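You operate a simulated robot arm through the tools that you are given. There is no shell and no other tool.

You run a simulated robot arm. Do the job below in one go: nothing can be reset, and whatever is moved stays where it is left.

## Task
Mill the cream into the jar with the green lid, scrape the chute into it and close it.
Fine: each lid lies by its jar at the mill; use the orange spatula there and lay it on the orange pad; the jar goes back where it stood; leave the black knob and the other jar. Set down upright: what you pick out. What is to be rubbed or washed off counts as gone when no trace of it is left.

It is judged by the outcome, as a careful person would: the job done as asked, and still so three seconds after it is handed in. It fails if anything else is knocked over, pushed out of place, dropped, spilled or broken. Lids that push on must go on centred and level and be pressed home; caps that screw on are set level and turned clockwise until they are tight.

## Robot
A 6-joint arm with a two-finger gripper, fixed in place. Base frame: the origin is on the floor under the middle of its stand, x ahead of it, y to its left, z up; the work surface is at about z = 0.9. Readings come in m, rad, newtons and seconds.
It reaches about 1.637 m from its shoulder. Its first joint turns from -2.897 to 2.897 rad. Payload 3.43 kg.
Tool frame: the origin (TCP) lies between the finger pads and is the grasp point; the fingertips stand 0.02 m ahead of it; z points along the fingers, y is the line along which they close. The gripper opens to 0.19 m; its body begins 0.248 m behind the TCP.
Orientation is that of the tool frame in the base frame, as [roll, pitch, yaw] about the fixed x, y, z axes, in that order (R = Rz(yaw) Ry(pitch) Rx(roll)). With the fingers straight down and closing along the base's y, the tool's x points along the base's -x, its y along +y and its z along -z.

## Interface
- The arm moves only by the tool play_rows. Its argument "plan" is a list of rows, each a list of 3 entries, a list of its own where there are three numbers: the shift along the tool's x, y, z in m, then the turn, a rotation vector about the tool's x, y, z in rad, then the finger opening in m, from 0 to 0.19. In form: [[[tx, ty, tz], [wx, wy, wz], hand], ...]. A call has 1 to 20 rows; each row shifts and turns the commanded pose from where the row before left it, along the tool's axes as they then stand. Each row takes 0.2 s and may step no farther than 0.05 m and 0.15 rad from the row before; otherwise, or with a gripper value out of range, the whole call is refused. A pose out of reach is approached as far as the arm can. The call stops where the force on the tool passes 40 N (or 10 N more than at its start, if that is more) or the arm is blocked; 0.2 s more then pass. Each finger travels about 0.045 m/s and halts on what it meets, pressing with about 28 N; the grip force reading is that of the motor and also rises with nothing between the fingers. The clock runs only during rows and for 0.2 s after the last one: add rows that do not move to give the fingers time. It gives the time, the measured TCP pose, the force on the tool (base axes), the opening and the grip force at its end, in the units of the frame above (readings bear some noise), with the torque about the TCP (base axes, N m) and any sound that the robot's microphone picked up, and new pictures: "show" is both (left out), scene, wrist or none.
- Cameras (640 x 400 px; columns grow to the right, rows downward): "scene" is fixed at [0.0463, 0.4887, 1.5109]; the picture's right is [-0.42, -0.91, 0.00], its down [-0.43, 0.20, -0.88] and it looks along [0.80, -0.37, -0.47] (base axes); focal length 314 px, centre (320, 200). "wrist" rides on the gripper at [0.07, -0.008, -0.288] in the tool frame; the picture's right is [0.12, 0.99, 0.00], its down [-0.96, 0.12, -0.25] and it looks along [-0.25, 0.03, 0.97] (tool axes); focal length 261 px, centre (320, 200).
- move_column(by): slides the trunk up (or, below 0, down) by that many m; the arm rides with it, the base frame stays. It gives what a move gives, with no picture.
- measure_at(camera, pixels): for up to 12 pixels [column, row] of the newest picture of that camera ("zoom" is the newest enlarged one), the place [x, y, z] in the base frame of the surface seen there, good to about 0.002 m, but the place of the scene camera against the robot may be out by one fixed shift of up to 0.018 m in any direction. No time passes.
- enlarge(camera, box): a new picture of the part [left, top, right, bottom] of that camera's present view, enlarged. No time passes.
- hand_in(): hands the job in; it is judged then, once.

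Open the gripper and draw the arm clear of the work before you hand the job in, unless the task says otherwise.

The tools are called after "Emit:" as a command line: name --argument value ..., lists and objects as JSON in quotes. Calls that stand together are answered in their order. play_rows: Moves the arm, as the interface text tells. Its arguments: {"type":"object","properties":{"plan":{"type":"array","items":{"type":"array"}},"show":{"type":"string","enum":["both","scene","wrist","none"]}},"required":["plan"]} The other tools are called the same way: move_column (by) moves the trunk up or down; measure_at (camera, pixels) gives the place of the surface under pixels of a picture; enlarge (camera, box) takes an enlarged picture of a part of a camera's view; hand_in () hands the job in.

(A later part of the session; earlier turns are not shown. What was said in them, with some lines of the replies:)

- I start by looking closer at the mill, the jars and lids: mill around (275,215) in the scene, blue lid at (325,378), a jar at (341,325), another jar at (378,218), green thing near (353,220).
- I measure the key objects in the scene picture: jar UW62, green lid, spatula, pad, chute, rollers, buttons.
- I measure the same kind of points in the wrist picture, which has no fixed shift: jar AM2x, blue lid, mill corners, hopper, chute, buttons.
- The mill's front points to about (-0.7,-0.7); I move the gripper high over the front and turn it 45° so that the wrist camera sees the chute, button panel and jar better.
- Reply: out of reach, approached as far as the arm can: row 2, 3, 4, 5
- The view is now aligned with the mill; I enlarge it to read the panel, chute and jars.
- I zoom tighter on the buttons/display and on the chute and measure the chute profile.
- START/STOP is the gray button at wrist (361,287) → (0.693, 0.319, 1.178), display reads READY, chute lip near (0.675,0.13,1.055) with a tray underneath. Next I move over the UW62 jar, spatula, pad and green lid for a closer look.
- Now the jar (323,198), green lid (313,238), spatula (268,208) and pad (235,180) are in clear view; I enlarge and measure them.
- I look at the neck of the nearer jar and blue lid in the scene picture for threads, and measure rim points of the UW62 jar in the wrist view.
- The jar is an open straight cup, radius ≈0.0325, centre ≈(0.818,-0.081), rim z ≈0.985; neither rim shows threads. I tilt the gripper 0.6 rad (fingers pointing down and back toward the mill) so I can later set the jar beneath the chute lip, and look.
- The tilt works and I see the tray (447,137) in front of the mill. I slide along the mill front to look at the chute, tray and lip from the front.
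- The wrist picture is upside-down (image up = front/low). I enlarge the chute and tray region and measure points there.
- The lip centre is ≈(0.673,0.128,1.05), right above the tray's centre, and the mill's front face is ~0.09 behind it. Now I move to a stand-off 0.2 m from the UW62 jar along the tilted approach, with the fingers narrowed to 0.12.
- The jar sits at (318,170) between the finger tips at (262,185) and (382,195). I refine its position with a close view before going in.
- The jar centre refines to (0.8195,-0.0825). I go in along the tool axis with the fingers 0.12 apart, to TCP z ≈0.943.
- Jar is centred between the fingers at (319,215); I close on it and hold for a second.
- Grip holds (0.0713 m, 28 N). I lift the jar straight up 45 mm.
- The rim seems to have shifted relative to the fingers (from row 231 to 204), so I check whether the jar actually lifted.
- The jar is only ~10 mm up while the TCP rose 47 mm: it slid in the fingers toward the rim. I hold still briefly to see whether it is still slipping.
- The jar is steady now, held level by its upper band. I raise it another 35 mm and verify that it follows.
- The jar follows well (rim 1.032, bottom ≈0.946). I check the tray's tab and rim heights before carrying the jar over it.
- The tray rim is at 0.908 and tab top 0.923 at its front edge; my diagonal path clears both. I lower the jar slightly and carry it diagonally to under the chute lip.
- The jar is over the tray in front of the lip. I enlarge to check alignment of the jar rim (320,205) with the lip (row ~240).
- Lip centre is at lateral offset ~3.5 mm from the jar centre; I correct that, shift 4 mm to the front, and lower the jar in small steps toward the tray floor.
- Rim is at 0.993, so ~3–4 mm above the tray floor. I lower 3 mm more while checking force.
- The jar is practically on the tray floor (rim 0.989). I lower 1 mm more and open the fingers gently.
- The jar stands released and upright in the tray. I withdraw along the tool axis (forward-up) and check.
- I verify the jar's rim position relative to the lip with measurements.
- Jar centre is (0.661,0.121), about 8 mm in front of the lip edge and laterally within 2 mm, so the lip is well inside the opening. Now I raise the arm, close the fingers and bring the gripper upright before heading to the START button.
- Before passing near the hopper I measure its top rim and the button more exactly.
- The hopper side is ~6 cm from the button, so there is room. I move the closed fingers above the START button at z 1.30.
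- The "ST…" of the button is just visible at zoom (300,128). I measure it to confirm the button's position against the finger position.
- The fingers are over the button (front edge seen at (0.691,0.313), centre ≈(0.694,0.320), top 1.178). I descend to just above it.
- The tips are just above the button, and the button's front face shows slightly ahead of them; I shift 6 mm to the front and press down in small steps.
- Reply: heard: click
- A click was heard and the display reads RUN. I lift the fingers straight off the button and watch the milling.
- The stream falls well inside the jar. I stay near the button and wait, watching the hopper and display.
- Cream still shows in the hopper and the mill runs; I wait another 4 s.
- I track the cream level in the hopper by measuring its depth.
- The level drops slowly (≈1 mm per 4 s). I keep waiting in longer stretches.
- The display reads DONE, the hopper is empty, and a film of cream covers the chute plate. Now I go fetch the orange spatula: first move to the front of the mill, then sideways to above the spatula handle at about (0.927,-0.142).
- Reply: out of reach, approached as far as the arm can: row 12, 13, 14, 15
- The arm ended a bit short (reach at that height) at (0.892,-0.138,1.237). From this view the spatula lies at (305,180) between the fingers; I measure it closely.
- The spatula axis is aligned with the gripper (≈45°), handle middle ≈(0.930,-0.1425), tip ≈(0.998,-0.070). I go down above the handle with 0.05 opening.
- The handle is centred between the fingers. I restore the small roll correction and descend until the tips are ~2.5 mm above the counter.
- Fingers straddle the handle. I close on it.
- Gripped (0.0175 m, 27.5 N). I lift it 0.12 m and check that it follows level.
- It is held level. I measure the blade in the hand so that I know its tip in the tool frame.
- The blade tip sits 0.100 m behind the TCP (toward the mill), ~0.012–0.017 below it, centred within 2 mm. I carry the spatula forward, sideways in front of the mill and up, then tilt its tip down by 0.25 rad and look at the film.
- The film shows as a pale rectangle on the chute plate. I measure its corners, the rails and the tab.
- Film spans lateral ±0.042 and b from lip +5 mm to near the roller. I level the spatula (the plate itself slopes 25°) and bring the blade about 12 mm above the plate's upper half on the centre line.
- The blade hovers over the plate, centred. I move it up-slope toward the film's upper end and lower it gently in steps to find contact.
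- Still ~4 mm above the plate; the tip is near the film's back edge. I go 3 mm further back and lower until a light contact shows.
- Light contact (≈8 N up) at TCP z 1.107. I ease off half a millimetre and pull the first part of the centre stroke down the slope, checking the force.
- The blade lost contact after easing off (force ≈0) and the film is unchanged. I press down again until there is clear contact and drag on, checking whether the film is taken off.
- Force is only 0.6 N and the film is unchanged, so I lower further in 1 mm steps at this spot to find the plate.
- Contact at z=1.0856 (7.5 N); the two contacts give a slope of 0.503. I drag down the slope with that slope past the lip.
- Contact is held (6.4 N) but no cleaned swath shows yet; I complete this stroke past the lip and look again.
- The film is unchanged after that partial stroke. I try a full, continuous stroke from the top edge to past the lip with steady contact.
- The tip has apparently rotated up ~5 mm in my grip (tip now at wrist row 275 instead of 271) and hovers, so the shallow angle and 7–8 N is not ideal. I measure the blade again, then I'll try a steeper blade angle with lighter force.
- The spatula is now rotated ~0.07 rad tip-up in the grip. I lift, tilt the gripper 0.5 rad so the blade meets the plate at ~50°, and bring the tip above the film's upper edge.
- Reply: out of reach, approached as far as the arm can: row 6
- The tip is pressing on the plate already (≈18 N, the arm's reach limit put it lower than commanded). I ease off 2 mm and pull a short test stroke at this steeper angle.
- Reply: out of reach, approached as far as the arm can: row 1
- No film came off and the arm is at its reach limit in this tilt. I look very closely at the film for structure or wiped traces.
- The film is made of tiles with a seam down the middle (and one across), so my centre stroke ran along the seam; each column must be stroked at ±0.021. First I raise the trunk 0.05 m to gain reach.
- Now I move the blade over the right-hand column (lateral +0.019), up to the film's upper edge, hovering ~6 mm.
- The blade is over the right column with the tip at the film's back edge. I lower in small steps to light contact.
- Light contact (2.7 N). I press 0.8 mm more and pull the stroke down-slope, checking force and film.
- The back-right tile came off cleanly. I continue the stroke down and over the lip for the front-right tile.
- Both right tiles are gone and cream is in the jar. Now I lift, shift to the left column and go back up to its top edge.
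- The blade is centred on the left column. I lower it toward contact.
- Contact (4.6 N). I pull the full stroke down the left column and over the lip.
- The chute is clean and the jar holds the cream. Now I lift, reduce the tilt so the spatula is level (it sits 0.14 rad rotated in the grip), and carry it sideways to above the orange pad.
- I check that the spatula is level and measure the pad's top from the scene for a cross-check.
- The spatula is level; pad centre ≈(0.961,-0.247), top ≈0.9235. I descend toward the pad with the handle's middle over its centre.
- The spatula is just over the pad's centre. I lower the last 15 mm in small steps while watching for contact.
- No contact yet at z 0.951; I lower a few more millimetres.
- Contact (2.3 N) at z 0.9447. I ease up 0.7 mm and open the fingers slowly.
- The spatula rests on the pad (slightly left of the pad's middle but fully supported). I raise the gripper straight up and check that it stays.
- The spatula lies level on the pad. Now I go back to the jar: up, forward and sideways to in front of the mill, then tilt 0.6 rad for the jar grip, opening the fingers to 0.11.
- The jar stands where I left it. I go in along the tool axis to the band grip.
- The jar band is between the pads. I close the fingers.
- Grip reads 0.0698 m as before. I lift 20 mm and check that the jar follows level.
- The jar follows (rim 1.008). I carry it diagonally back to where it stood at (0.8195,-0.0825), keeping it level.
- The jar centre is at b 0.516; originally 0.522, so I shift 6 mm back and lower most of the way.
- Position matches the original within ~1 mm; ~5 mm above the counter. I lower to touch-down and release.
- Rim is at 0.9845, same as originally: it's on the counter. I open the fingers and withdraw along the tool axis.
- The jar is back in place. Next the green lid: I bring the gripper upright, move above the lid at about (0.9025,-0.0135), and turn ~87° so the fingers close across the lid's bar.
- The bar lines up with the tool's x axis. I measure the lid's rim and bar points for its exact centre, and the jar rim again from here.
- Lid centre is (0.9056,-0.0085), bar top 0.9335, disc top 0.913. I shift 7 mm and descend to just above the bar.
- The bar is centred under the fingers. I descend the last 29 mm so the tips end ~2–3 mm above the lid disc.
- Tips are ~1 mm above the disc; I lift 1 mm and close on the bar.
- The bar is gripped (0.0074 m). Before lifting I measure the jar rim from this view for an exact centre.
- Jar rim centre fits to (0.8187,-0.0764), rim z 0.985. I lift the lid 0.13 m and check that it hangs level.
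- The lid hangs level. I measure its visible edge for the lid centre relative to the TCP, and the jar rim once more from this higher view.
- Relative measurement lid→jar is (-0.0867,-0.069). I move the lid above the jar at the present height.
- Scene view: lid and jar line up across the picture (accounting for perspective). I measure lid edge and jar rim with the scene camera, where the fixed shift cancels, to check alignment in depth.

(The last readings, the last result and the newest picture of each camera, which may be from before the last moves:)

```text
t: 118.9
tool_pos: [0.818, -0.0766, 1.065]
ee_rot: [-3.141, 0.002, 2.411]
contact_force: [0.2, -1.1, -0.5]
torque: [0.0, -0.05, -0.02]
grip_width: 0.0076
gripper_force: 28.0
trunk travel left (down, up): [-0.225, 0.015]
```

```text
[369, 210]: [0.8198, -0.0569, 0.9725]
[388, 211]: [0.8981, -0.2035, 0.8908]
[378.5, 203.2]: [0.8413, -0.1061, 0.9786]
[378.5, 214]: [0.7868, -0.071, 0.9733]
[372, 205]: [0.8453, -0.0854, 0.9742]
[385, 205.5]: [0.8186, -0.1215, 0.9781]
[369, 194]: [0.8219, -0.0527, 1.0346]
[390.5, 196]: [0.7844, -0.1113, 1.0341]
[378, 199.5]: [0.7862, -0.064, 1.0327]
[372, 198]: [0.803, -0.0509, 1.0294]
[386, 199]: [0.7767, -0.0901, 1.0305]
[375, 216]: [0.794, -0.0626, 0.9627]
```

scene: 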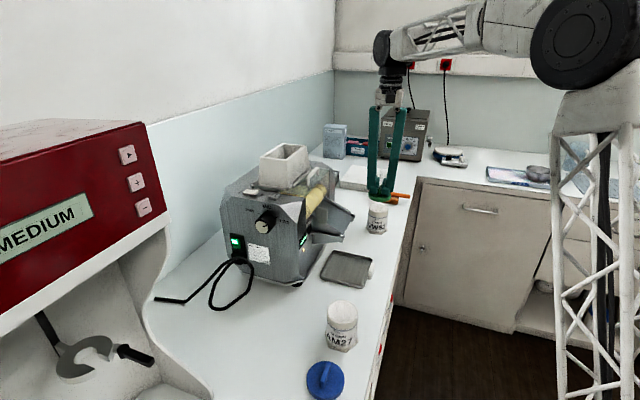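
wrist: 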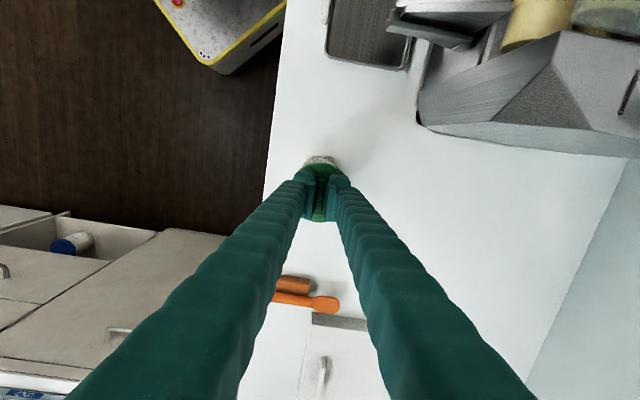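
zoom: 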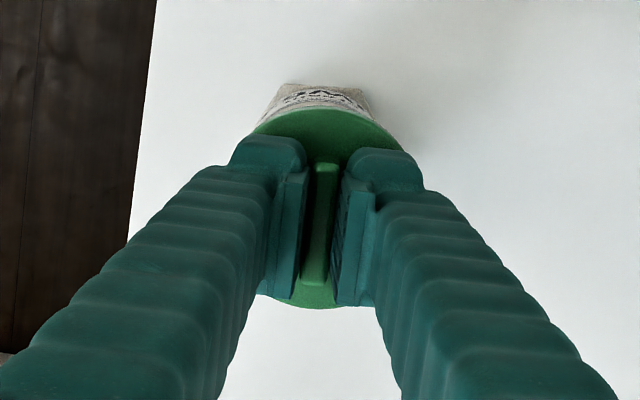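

Both cameras suggest the lid sits ~2.5 mm too far along the tool's +x. I correct that and lower to just above the rim.

Emit:
play_rows --plan '[[[-0.0025, 0.0004, 0], [0, 0, 0], 0.0], [[0, 0, 0.015], [0, 0, 0], 0.0], [[0, 0, 0.015], [0, 0, 0], 0.0], [[0, 0, 0.007], [0, 0, 0], 0.0], [[0, 0, 0], [0, 0, 0], 0.0]]'

Emit:
enlarge --camera "scene" --box '[350, 180, 410, 240]'

Emit:
enlarge --camera "wrist" --box '[260, 130, 380, 250]'

```text
t: 120.1
tool_pos: [0.821, -0.0797, 1.0279]
ee_rot: [-3.142, -0.002, 2.411]
contact_force: [-0.1, -0.4, 0.0]
torque: [0.0, 0.01, -0.03]
grip_width: 0.0074
gripper_force: 27.5
trunk travel left (down, up): [-0.225, 0.015]
```

scene: 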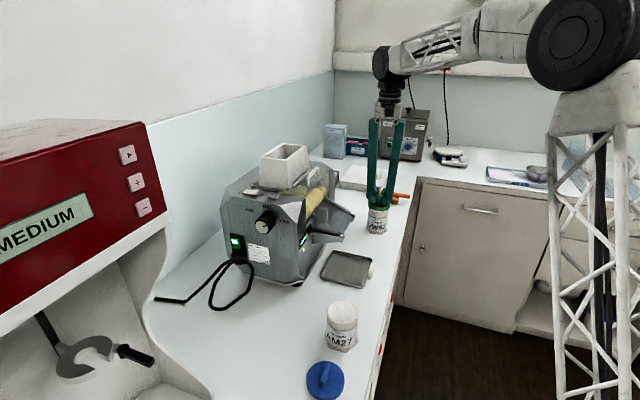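
wrist: 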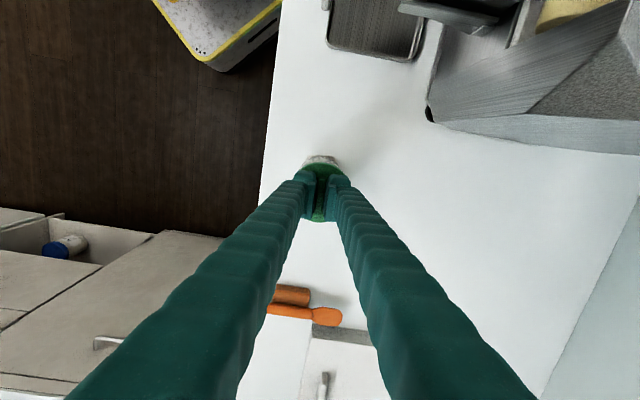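

```text
6.67 times, centred on (380, 210) of scene
```

zoom: 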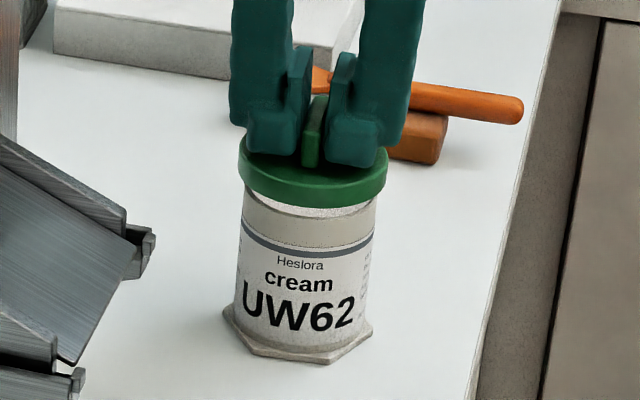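

```text
3.33 times, centred on (320, 190) of wrist
```

zoom: 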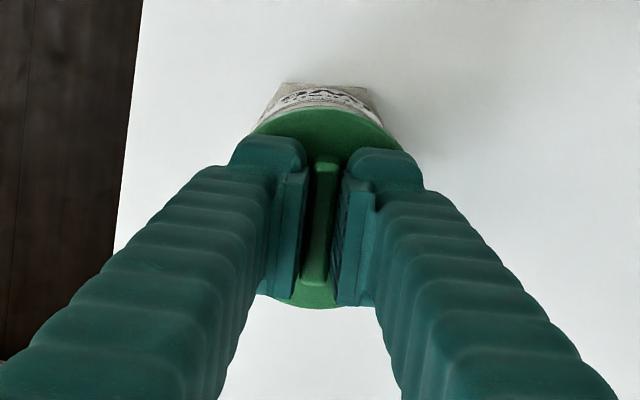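

The lid is just above the rim and looks centred (lid 240–388, band 242–376 in the zoom). I lower slowly in 2 mm steps, watching force.

Emit:
play_rows --plan '[[[0, 0.0006, 0.003], [0, 0, 0], 0.0], [[0, 0, 0.002], [0, 0, 0], 0.0], [[0, 0, 0.002], [0, 0, 0], 0.0], [[0, 0, 0], [0, 0, 0], 0.0]]' --show "scene"

Emit:
enlarge --camera "scene" --box '[350, 180, 410, 240]'

```text
t: 121.1
tool_pos: [0.8229, -0.0768, 1.0219]
ee_rot: [3.141, -0.001, 2.411]
contact_force: [0.0, 0.0, -0.7]
torque: [-0.01, -0.03, -0.01]
grip_width: 0.0076
gripper_force: 28.4
trunk travel left (down, up): [-0.225, 0.015]
```

scene: 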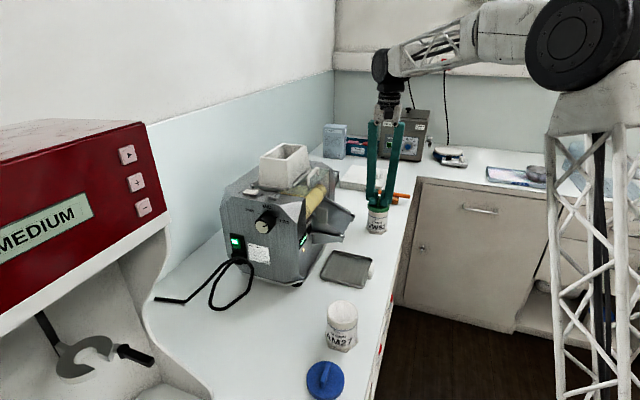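

```text
6.67 times, centred on (380, 210) of scene
```

zoom: 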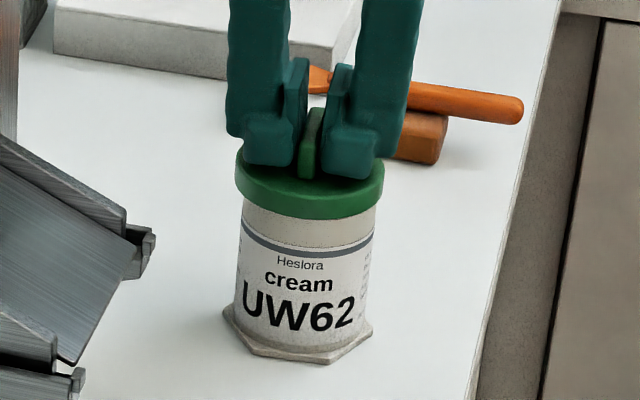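

No contact yet and the lid is centred on the jar (236–384 vs 242–376). I keep lowering in small steps.

Emit:
play_rows --plan '[[[0, 0, 0.002], [0, 0, 0], 0.0], [[0, 0, 0.002], [0, 0, 0], 0.0], [[0, 0, 0], [0, 0, 0], 0.0]]' --show "none"

```text
t: 121.9
tool_pos: [0.8217, -0.0782, 1.0198]
ee_rot: [3.14, 0.0, 2.411]
contact_force: [2.2, 0.0, 27.9]
torque: [0.44, 0.45, 0.0]
grip_width: 0.0078
gripper_force: 27.9
trunk travel left (down, up): [-0.225, 0.015]
```

Contact: 28 N up at z 1.0198, with a torque showing the load on the tool's +x side. I look before going further.

Emit:
play_rows --plan '[[[0, 0, -0.001], [0, 0, 0], 0.0], [[0, 0, 0], [0, 0, 0], 0.0]]' --show "both"

Emit:
enlarge --camera "scene" --box '[355, 185, 405, 235]'

Emit:
enlarge --camera "wrist" --box '[270, 130, 370, 240]'

```text
t: 122.5
tool_pos: [0.8208, -0.0784, 1.0198]
ee_rot: [3.141, 0.0, 2.411]
contact_force: [3.3, -0.4, 18.9]
torque: [0.25, 0.26, -0.04]
grip_width: 0.0073
gripper_force: 27.9
trunk travel left (down, up): [-0.225, 0.015]
```

scene: 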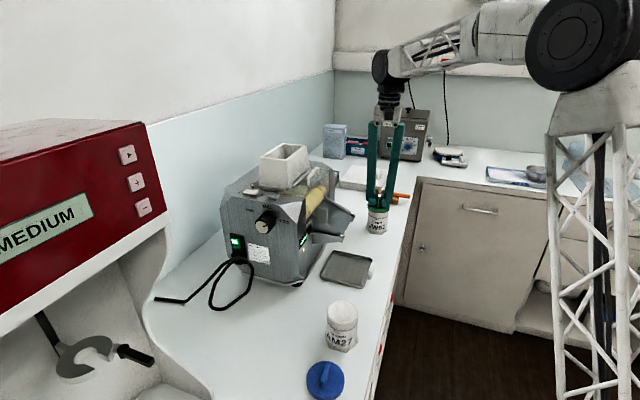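
wrist: 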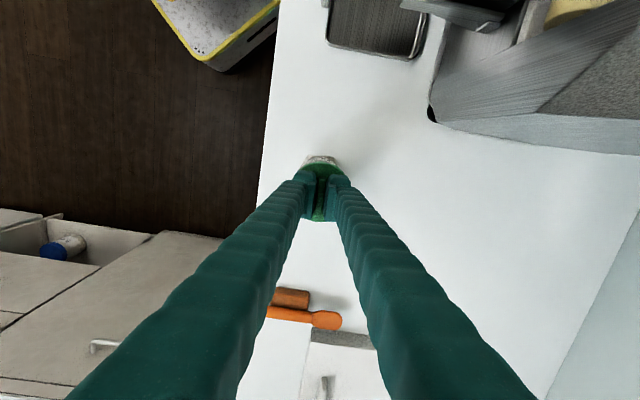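

```text
8.00 times, centred on (380, 210) of scene
```

zoom: 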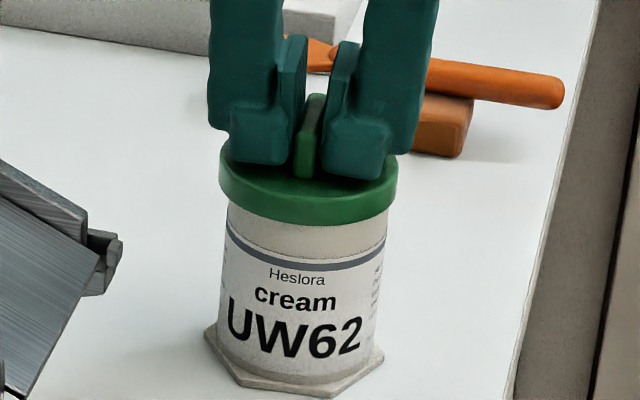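

```text
3.64 times, centred on (320, 185) of wrist
```

zoom: 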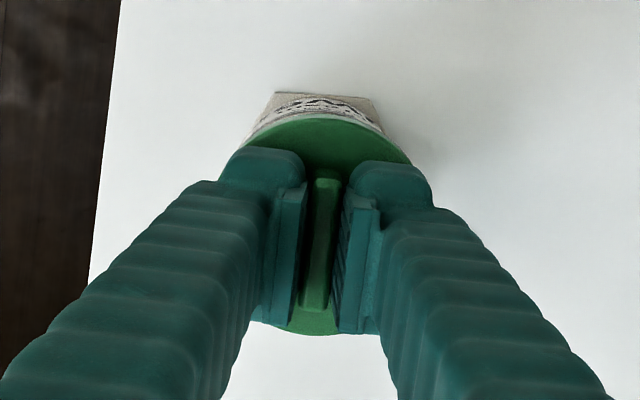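

Emit:
measure_at --camera "zoom" --pixels '[[320, 200], [318, 120]]'

Emit:
measure_at --camera "scene" --pixels '[[378.5, 209], [378.5, 210.5], [378.5, 212], [378.5, 213.5], [378.5, 215], [378.5, 216.5], [370, 208.5], [370, 210], [388, 208.5], [388, 210], [369, 206], [389, 205]]'

```text
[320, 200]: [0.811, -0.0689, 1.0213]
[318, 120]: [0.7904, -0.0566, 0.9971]
```

```text
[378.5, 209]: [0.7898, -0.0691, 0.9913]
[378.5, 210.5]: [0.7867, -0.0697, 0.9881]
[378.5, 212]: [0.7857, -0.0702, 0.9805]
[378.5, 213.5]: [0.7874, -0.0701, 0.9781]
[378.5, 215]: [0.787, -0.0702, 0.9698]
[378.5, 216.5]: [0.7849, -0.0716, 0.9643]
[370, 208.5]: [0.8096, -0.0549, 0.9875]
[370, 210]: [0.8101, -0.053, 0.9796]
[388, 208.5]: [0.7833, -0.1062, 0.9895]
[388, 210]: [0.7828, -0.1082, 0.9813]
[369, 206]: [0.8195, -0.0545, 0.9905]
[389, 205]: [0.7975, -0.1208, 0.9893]
```

The lid's lower edge rests right on the rim (not over it), loaded on the +x side, so the lid is probably ~1–2 mm too far to −x. I raise it 3 mm, shift +1.5 mm in x and lower again.

Emit:
play_rows --plan '[[[0, 0, -0.003], [0, 0, 0], 0.0], [[0.0015, 0, 0], [0, 0, 0], 0.0], [[0, 0, 0.002], [0, 0, 0], 0.0], [[0, 0, 0.0015], [0, 0, 0], 0.0], [[0, 0, 0], [0, 0, 0], 0.0]]' --show "none"

```text
t: 123.7
tool_pos: [0.8215, -0.0777, 1.0181]
ee_rot: [3.141, -0.001, 2.408]
contact_force: [-1.3, 1.1, 2.3]
torque: [0.0, 0.07, -0.02]
grip_width: 0.0074
gripper_force: 28.3
trunk travel left (down, up): [-0.225, 0.015]
```

Now only 2 N at a lower height, so the lid is entering over the rim. I keep lowering.

Emit:
play_rows --plan '[[[0, 0, 0.0015], [0, 0, 0], 0.0], [[0, 0, 0.0015], [0, 0, 0], 0.0], [[0, 0, 0], [0, 0, 0], 0.0]]' --show "none"

```text
t: 124.5
tool_pos: [0.8216, -0.0776, 1.0157]
ee_rot: [3.141, -0.001, 2.411]
contact_force: [0.3, 3.5, 10.0]
torque: [0.09, 0.3, -0.05]
grip_width: 0.0074
gripper_force: 28.1
trunk travel left (down, up): [-0.225, 0.015]
```

The lid is going on (z 1.0157, 10 N). I continue pressing down in small steps.

Emit:
play_rows --plan '[[[0, 0, 0.0015], [0, 0, 0], 0.0], [[0, 0, 0.0015], [0, 0, 0], 0.0], [[0, 0, 0], [0, 0, 0], 0.0]]' --show "scene"

Emit:
enlarge --camera "scene" --box '[355, 185, 405, 235]'

```text
t: 125.3
tool_pos: [0.8211, -0.0783, 1.0119]
ee_rot: [-3.141, -0.001, 2.411]
contact_force: [-1.3, -0.5, -0.1]
torque: [-0.03, -0.02, -0.01]
grip_width: 0.0072
gripper_force: 28.0
trunk travel left (down, up): [-0.225, 0.015]
```

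scene: 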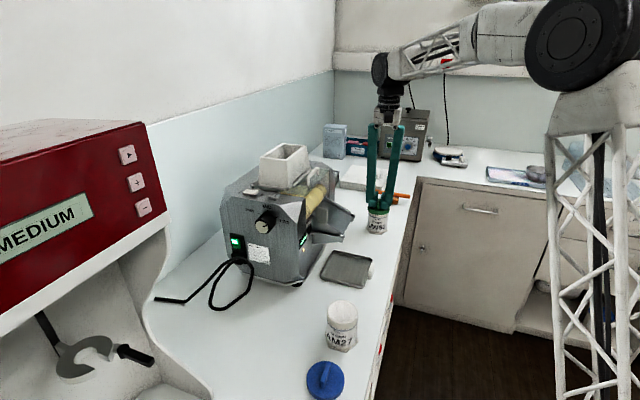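

```text
8.00 times, centred on (380, 210) of scene
```

zoom: 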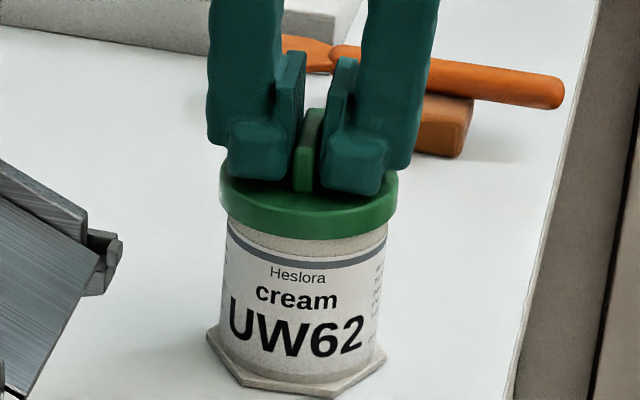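

The lid slid over the rim (force back to ~0 at z 1.0119, band now mostly covered). I continue down until it is firmly home.

Emit:
play_rows --plan '[[[0, 0, 0.0015], [0, 0, 0], 0.0], [[0, 0, 0.0015], [0, 0, 0], 0.0], [[0, 0, 0], [0, 0, 0], 0.0]]' --show "none"

```text
t: 126.1
tool_pos: [0.8209, -0.0767, 1.0107]
ee_rot: [3.14, 0.001, 2.41]
contact_force: [-2.4, -1.9, 15.8]
torque: [-0.41, -0.35, -0.11]
grip_width: 0.0072
gripper_force: 28.1
trunk travel left (down, up): [-0.225, 0.015]
heard: snap
```

A snap was heard: the lid is a push-on and has seated. I press slightly more to make sure that it is fully home and level.

Emit:
play_rows --plan '[[[0, 0, 0.001], [0, 0, 0], 0.0], [[0, 0, 0], [0, 0, 0], 0.0]]' --show "both"

Emit:
enlarge --camera "scene" --box '[355, 185, 405, 235]'

Emit:
enlarge --camera "wrist" --box '[270, 130, 370, 240]'

```text
t: 126.7
tool_pos: [0.8207, -0.0766, 1.0104]
ee_rot: [3.14, 0.001, 2.41]
contact_force: [-6.5, -1.7, 26.9]
torque: [-0.29, -0.21, -0.11]
grip_width: 0.0077
gripper_force: 28.1
trunk travel left (down, up): [-0.225, 0.015]
```

scene: 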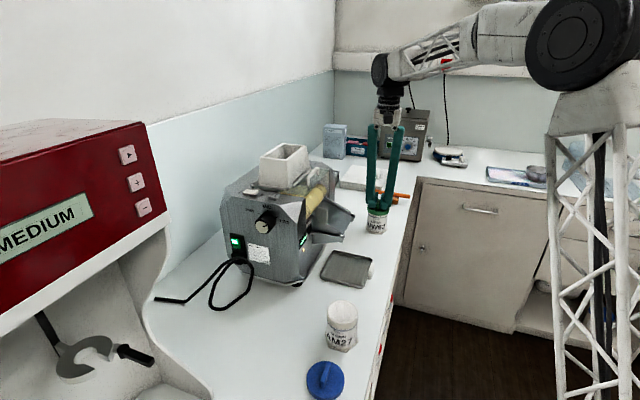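
wrist: 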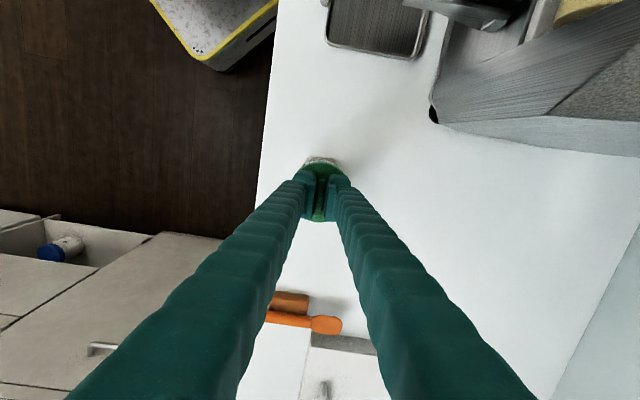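

```text
8.00 times, centred on (380, 210) of scene
```

zoom: 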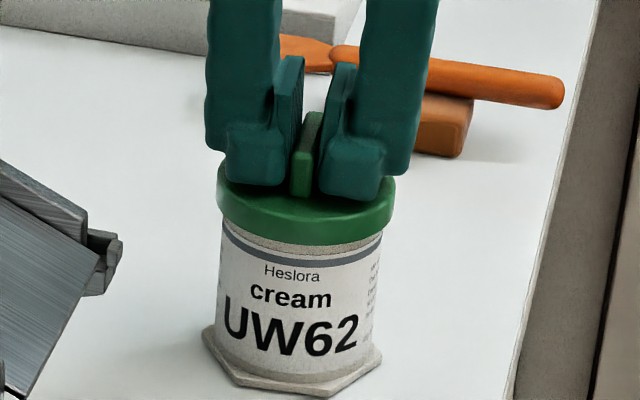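

```text
3.64 times, centred on (320, 185) of wrist
```

zoom: 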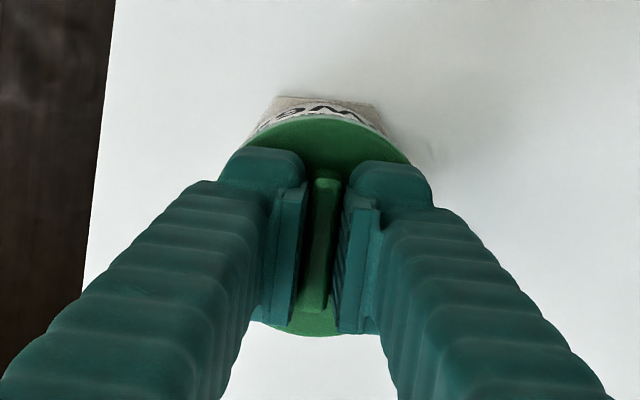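

Solid stop at z 1.0104 with the lid level. I relieve the pressure and open the fingers.

Emit:
play_rows --plan '[[[0, 0, -0.001], [0, 0, 0], 0.0], [[0, 0, -0.0005], [0, 0, 0], 0.0], [[0, 0, 0], [0, 0, 0], 0.0]]' --show "none"

```text
t: 127.5
tool_pos: [0.8203, -0.0781, 1.0105]
ee_rot: [-3.139, -0.002, 2.409]
contact_force: [-4.3, -1.4, 13.4]
torque: [-0.13, -0.06, -0.03]
grip_width: 0.0075
gripper_force: 28.2
trunk travel left (down, up): [-0.225, 0.015]
```

Emit:
play_rows --plan '[[[0, 0, -0.0008], [0, 0, 0], 0.0], [[0, 0, 0], [0, 0, 0], 0.0]]' --show "none"

```text
t: 128.1
tool_pos: [0.821, -0.0767, 1.0106]
ee_rot: [-3.141, -0.001, 2.409]
contact_force: [1.0, -0.2, -0.6]
torque: [-0.02, 0.0, -0.01]
grip_width: 0.0075
gripper_force: 28.4
trunk travel left (down, up): [-0.225, 0.015]
```

The load is gone (≈0 N). I open the fingers to 0.05 and rise straight up.

Emit:
play_rows --plan '[[[0, 0, 0], [0, 0, 0], 0.02], [[0, 0, 0], [0, 0, 0], 0.04], [[0, 0, 0], [0, 0, 0], 0.05], [[0, 0, 0], [0, 0, 0], 0.05], [[0, 0, -0.015], [0, 0, 0], 0.05], [[0, 0, -0.035], [0, 0, 0], 0.05], [[0, 0, -0.045], [0, 0, 0], 0.05], [[0, 0, -0.03], [0, 0, 0], 0.05]]'

Emit:
enlarge --camera "scene" --box '[345, 175, 415, 245]'

Emit:
enlarge --camera "wrist" --box '[260, 120, 380, 240]'

```text
t: 129.9
tool_pos: [0.8197, -0.0773, 1.1358]
ee_rot: [-3.141, 0.0, 2.411]
contact_force: [0.9, 0.6, 0.0]
torque: [0.02, 0.03, 0.01]
grip_width: 0.0498
gripper_force: 0.1
trunk travel left (down, up): [-0.225, 0.015]
```

scene: 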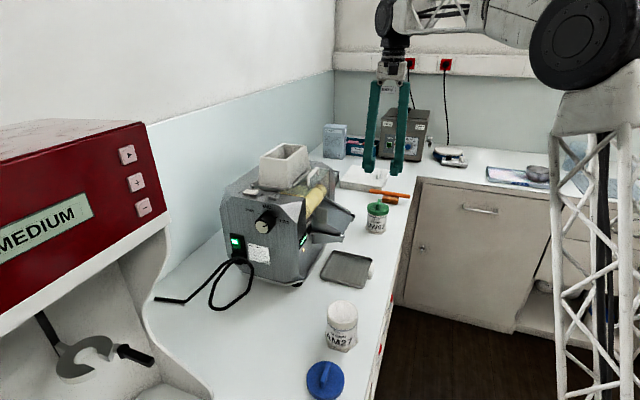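
wrist: 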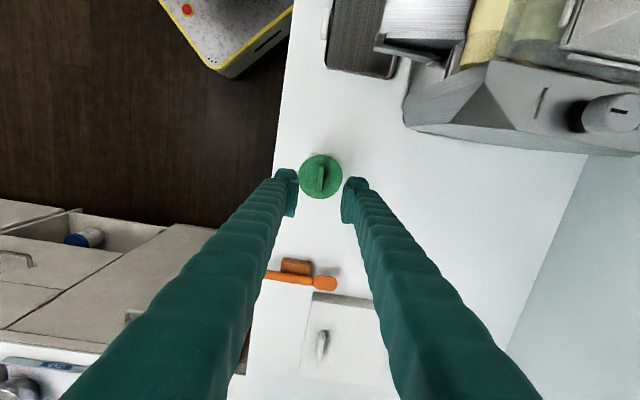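

```text
5.71 times, centred on (380, 210) of scene
```

zoom: 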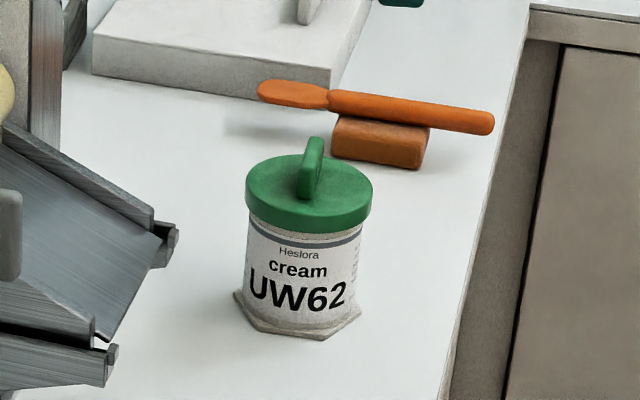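

```text
3.33 times, centred on (320, 180) of wrist
```

zoom: 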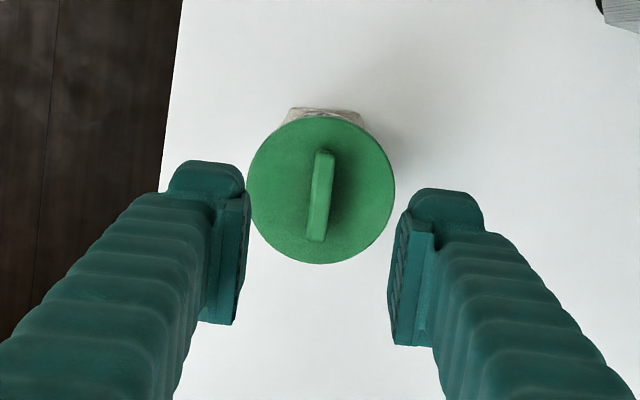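

The jar is closed. I verify that the lid is level and where the jar stands now.

Emit:
measure_at --camera "wrist" --pixels '[[300, 178], [342, 178], [320, 162], [320, 203], [306, 165], [336, 167], [305, 195], [336, 195]]'

Emit:
measure_at --camera "scene" --pixels '[[378.5, 222], [366, 225], [386, 232], [350, 262], [340, 310], [325, 378], [391, 202], [352, 180]]'

Emit:
enlarge --camera "scene" --box '[280, 230, 400, 400]'

```text
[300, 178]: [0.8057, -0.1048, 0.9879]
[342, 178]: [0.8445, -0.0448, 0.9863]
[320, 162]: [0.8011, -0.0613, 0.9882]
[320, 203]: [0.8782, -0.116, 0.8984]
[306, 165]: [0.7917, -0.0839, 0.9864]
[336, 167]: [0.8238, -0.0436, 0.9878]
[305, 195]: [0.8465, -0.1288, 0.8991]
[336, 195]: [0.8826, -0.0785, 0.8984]
```

```text
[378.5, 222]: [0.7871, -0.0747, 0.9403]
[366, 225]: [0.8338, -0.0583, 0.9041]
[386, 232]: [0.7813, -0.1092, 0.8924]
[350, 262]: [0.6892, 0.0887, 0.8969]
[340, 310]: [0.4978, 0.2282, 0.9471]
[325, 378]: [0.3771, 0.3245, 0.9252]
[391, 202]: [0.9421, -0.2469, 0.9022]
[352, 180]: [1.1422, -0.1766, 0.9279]
```

```text
2.35 times, centred on (340, 315) of scene
```

zoom: 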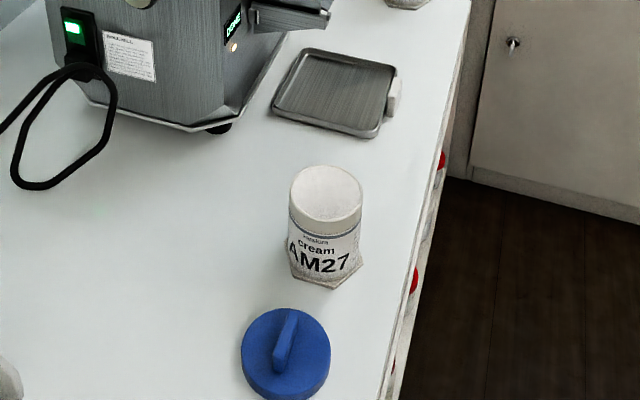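

The lid top is level at z≈0.987 all around, only ~2 mm above the rim height, so it is home. I draw the arm clear, up and away from the counter, with the gripper open.

Emit:
play_rows --plan '[[[0, 0, -0.03], [0, 0, 0], 0.05], [[0, -0.04, -0.02], [0, 0, 0], 0.06], [[0, -0.04, -0.015], [0, 0, 0], 0.08], [[0, -0.04, 0], [0, 0, 0], 0.1], [[0, -0.04, 0], [0, 0, 0], 0.1], [[0, -0.04, 0], [0, 0, 0], 0.1], [[0, 0, 0], [0, 0, 0], 0.1], [[0, 0, 0], [0, 0, 0], 0.1]]'

Emit:
enlarge --camera "scene" --box '[210, 130, 430, 300]'

Emit:
enlarge --camera "scene" --box '[310, 170, 420, 260]'

```text
t: 131.7
tool_pos: [0.6878, -0.2267, 1.2018]
ee_rot: [-3.141, 0.001, 2.411]
contact_force: [-0.5, 0.5, -0.4]
torque: [-0.01, 0.03, 0.0]
grip_width: 0.0999
gripper_force: 0.0
trunk travel left (down, up): [-0.225, 0.015]
```

scene: 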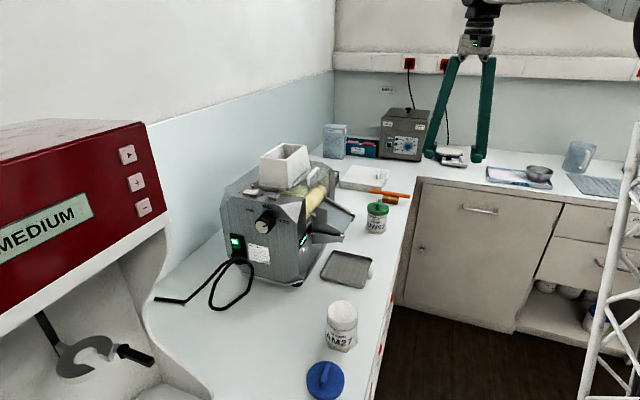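
wrist: 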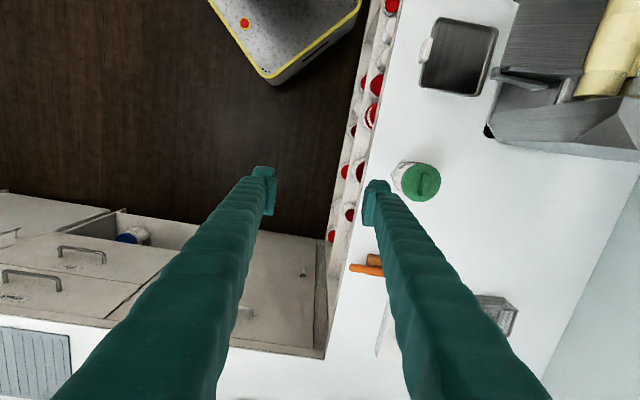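

```text
2.35 times, centred on (320, 215) of scene
```

zoom: 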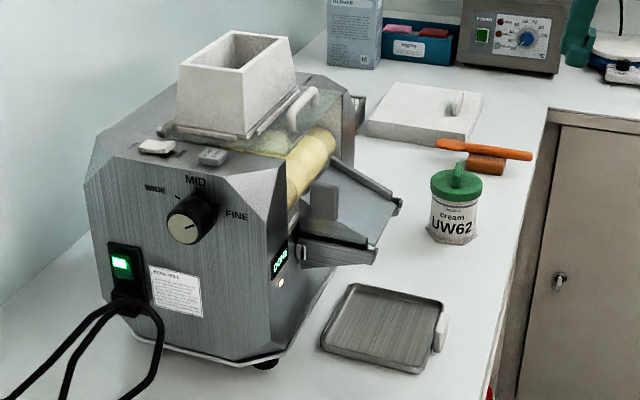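

```text
4.44 times, centred on (365, 215) of scene
```

zoom: 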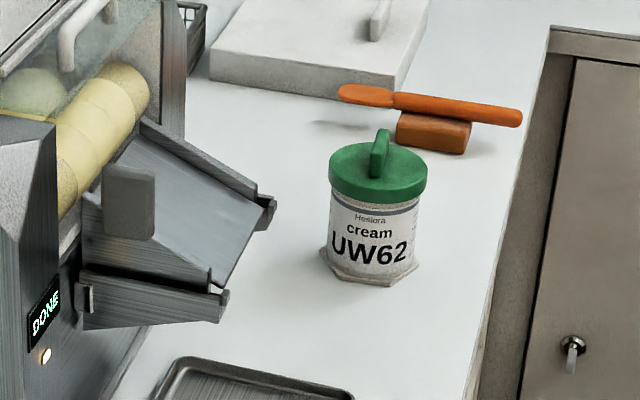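

Everything is in order: DONE shown, chute clean, green-lidded jar closed at its place, spatula level on the orange pad, other jar, knob and tray untouched, arm clear. I hand in.

Emit:
hand_in

```text
The job is handed in.
```

The cream is milled into the UW62 jar (the green-lidded one), the chute is scraped into it, and the jar is closed. I handed the job in with the gripper open and the arm clear; no verdict came back.

- **Milling:** the mill ran until the display read DONE and the hopper was empty. The cream ran into the jar, with none visible on the tray.
- **Scraping:** the whole film came off the chute over the lip above the jar. No trace showed on the plate afterwards.
- **Spatula:** it lies level across the orange pad, slightly left of the pad's middle.
- **Jar:** it stands upright about 5 mm from where it originally stood.
- **Lid:** the green lid went on with an audible snap and measured level all round.
- **Left alone:** I did not touch the black knob, the other jar (AM27) or its blue lid.

On the first lift the jar slid about 37 mm in the fingers before it held; it was empty, stayed upright, and nothing spilled. I also raised the trunk 0.05 m to reach the chute and left it there.
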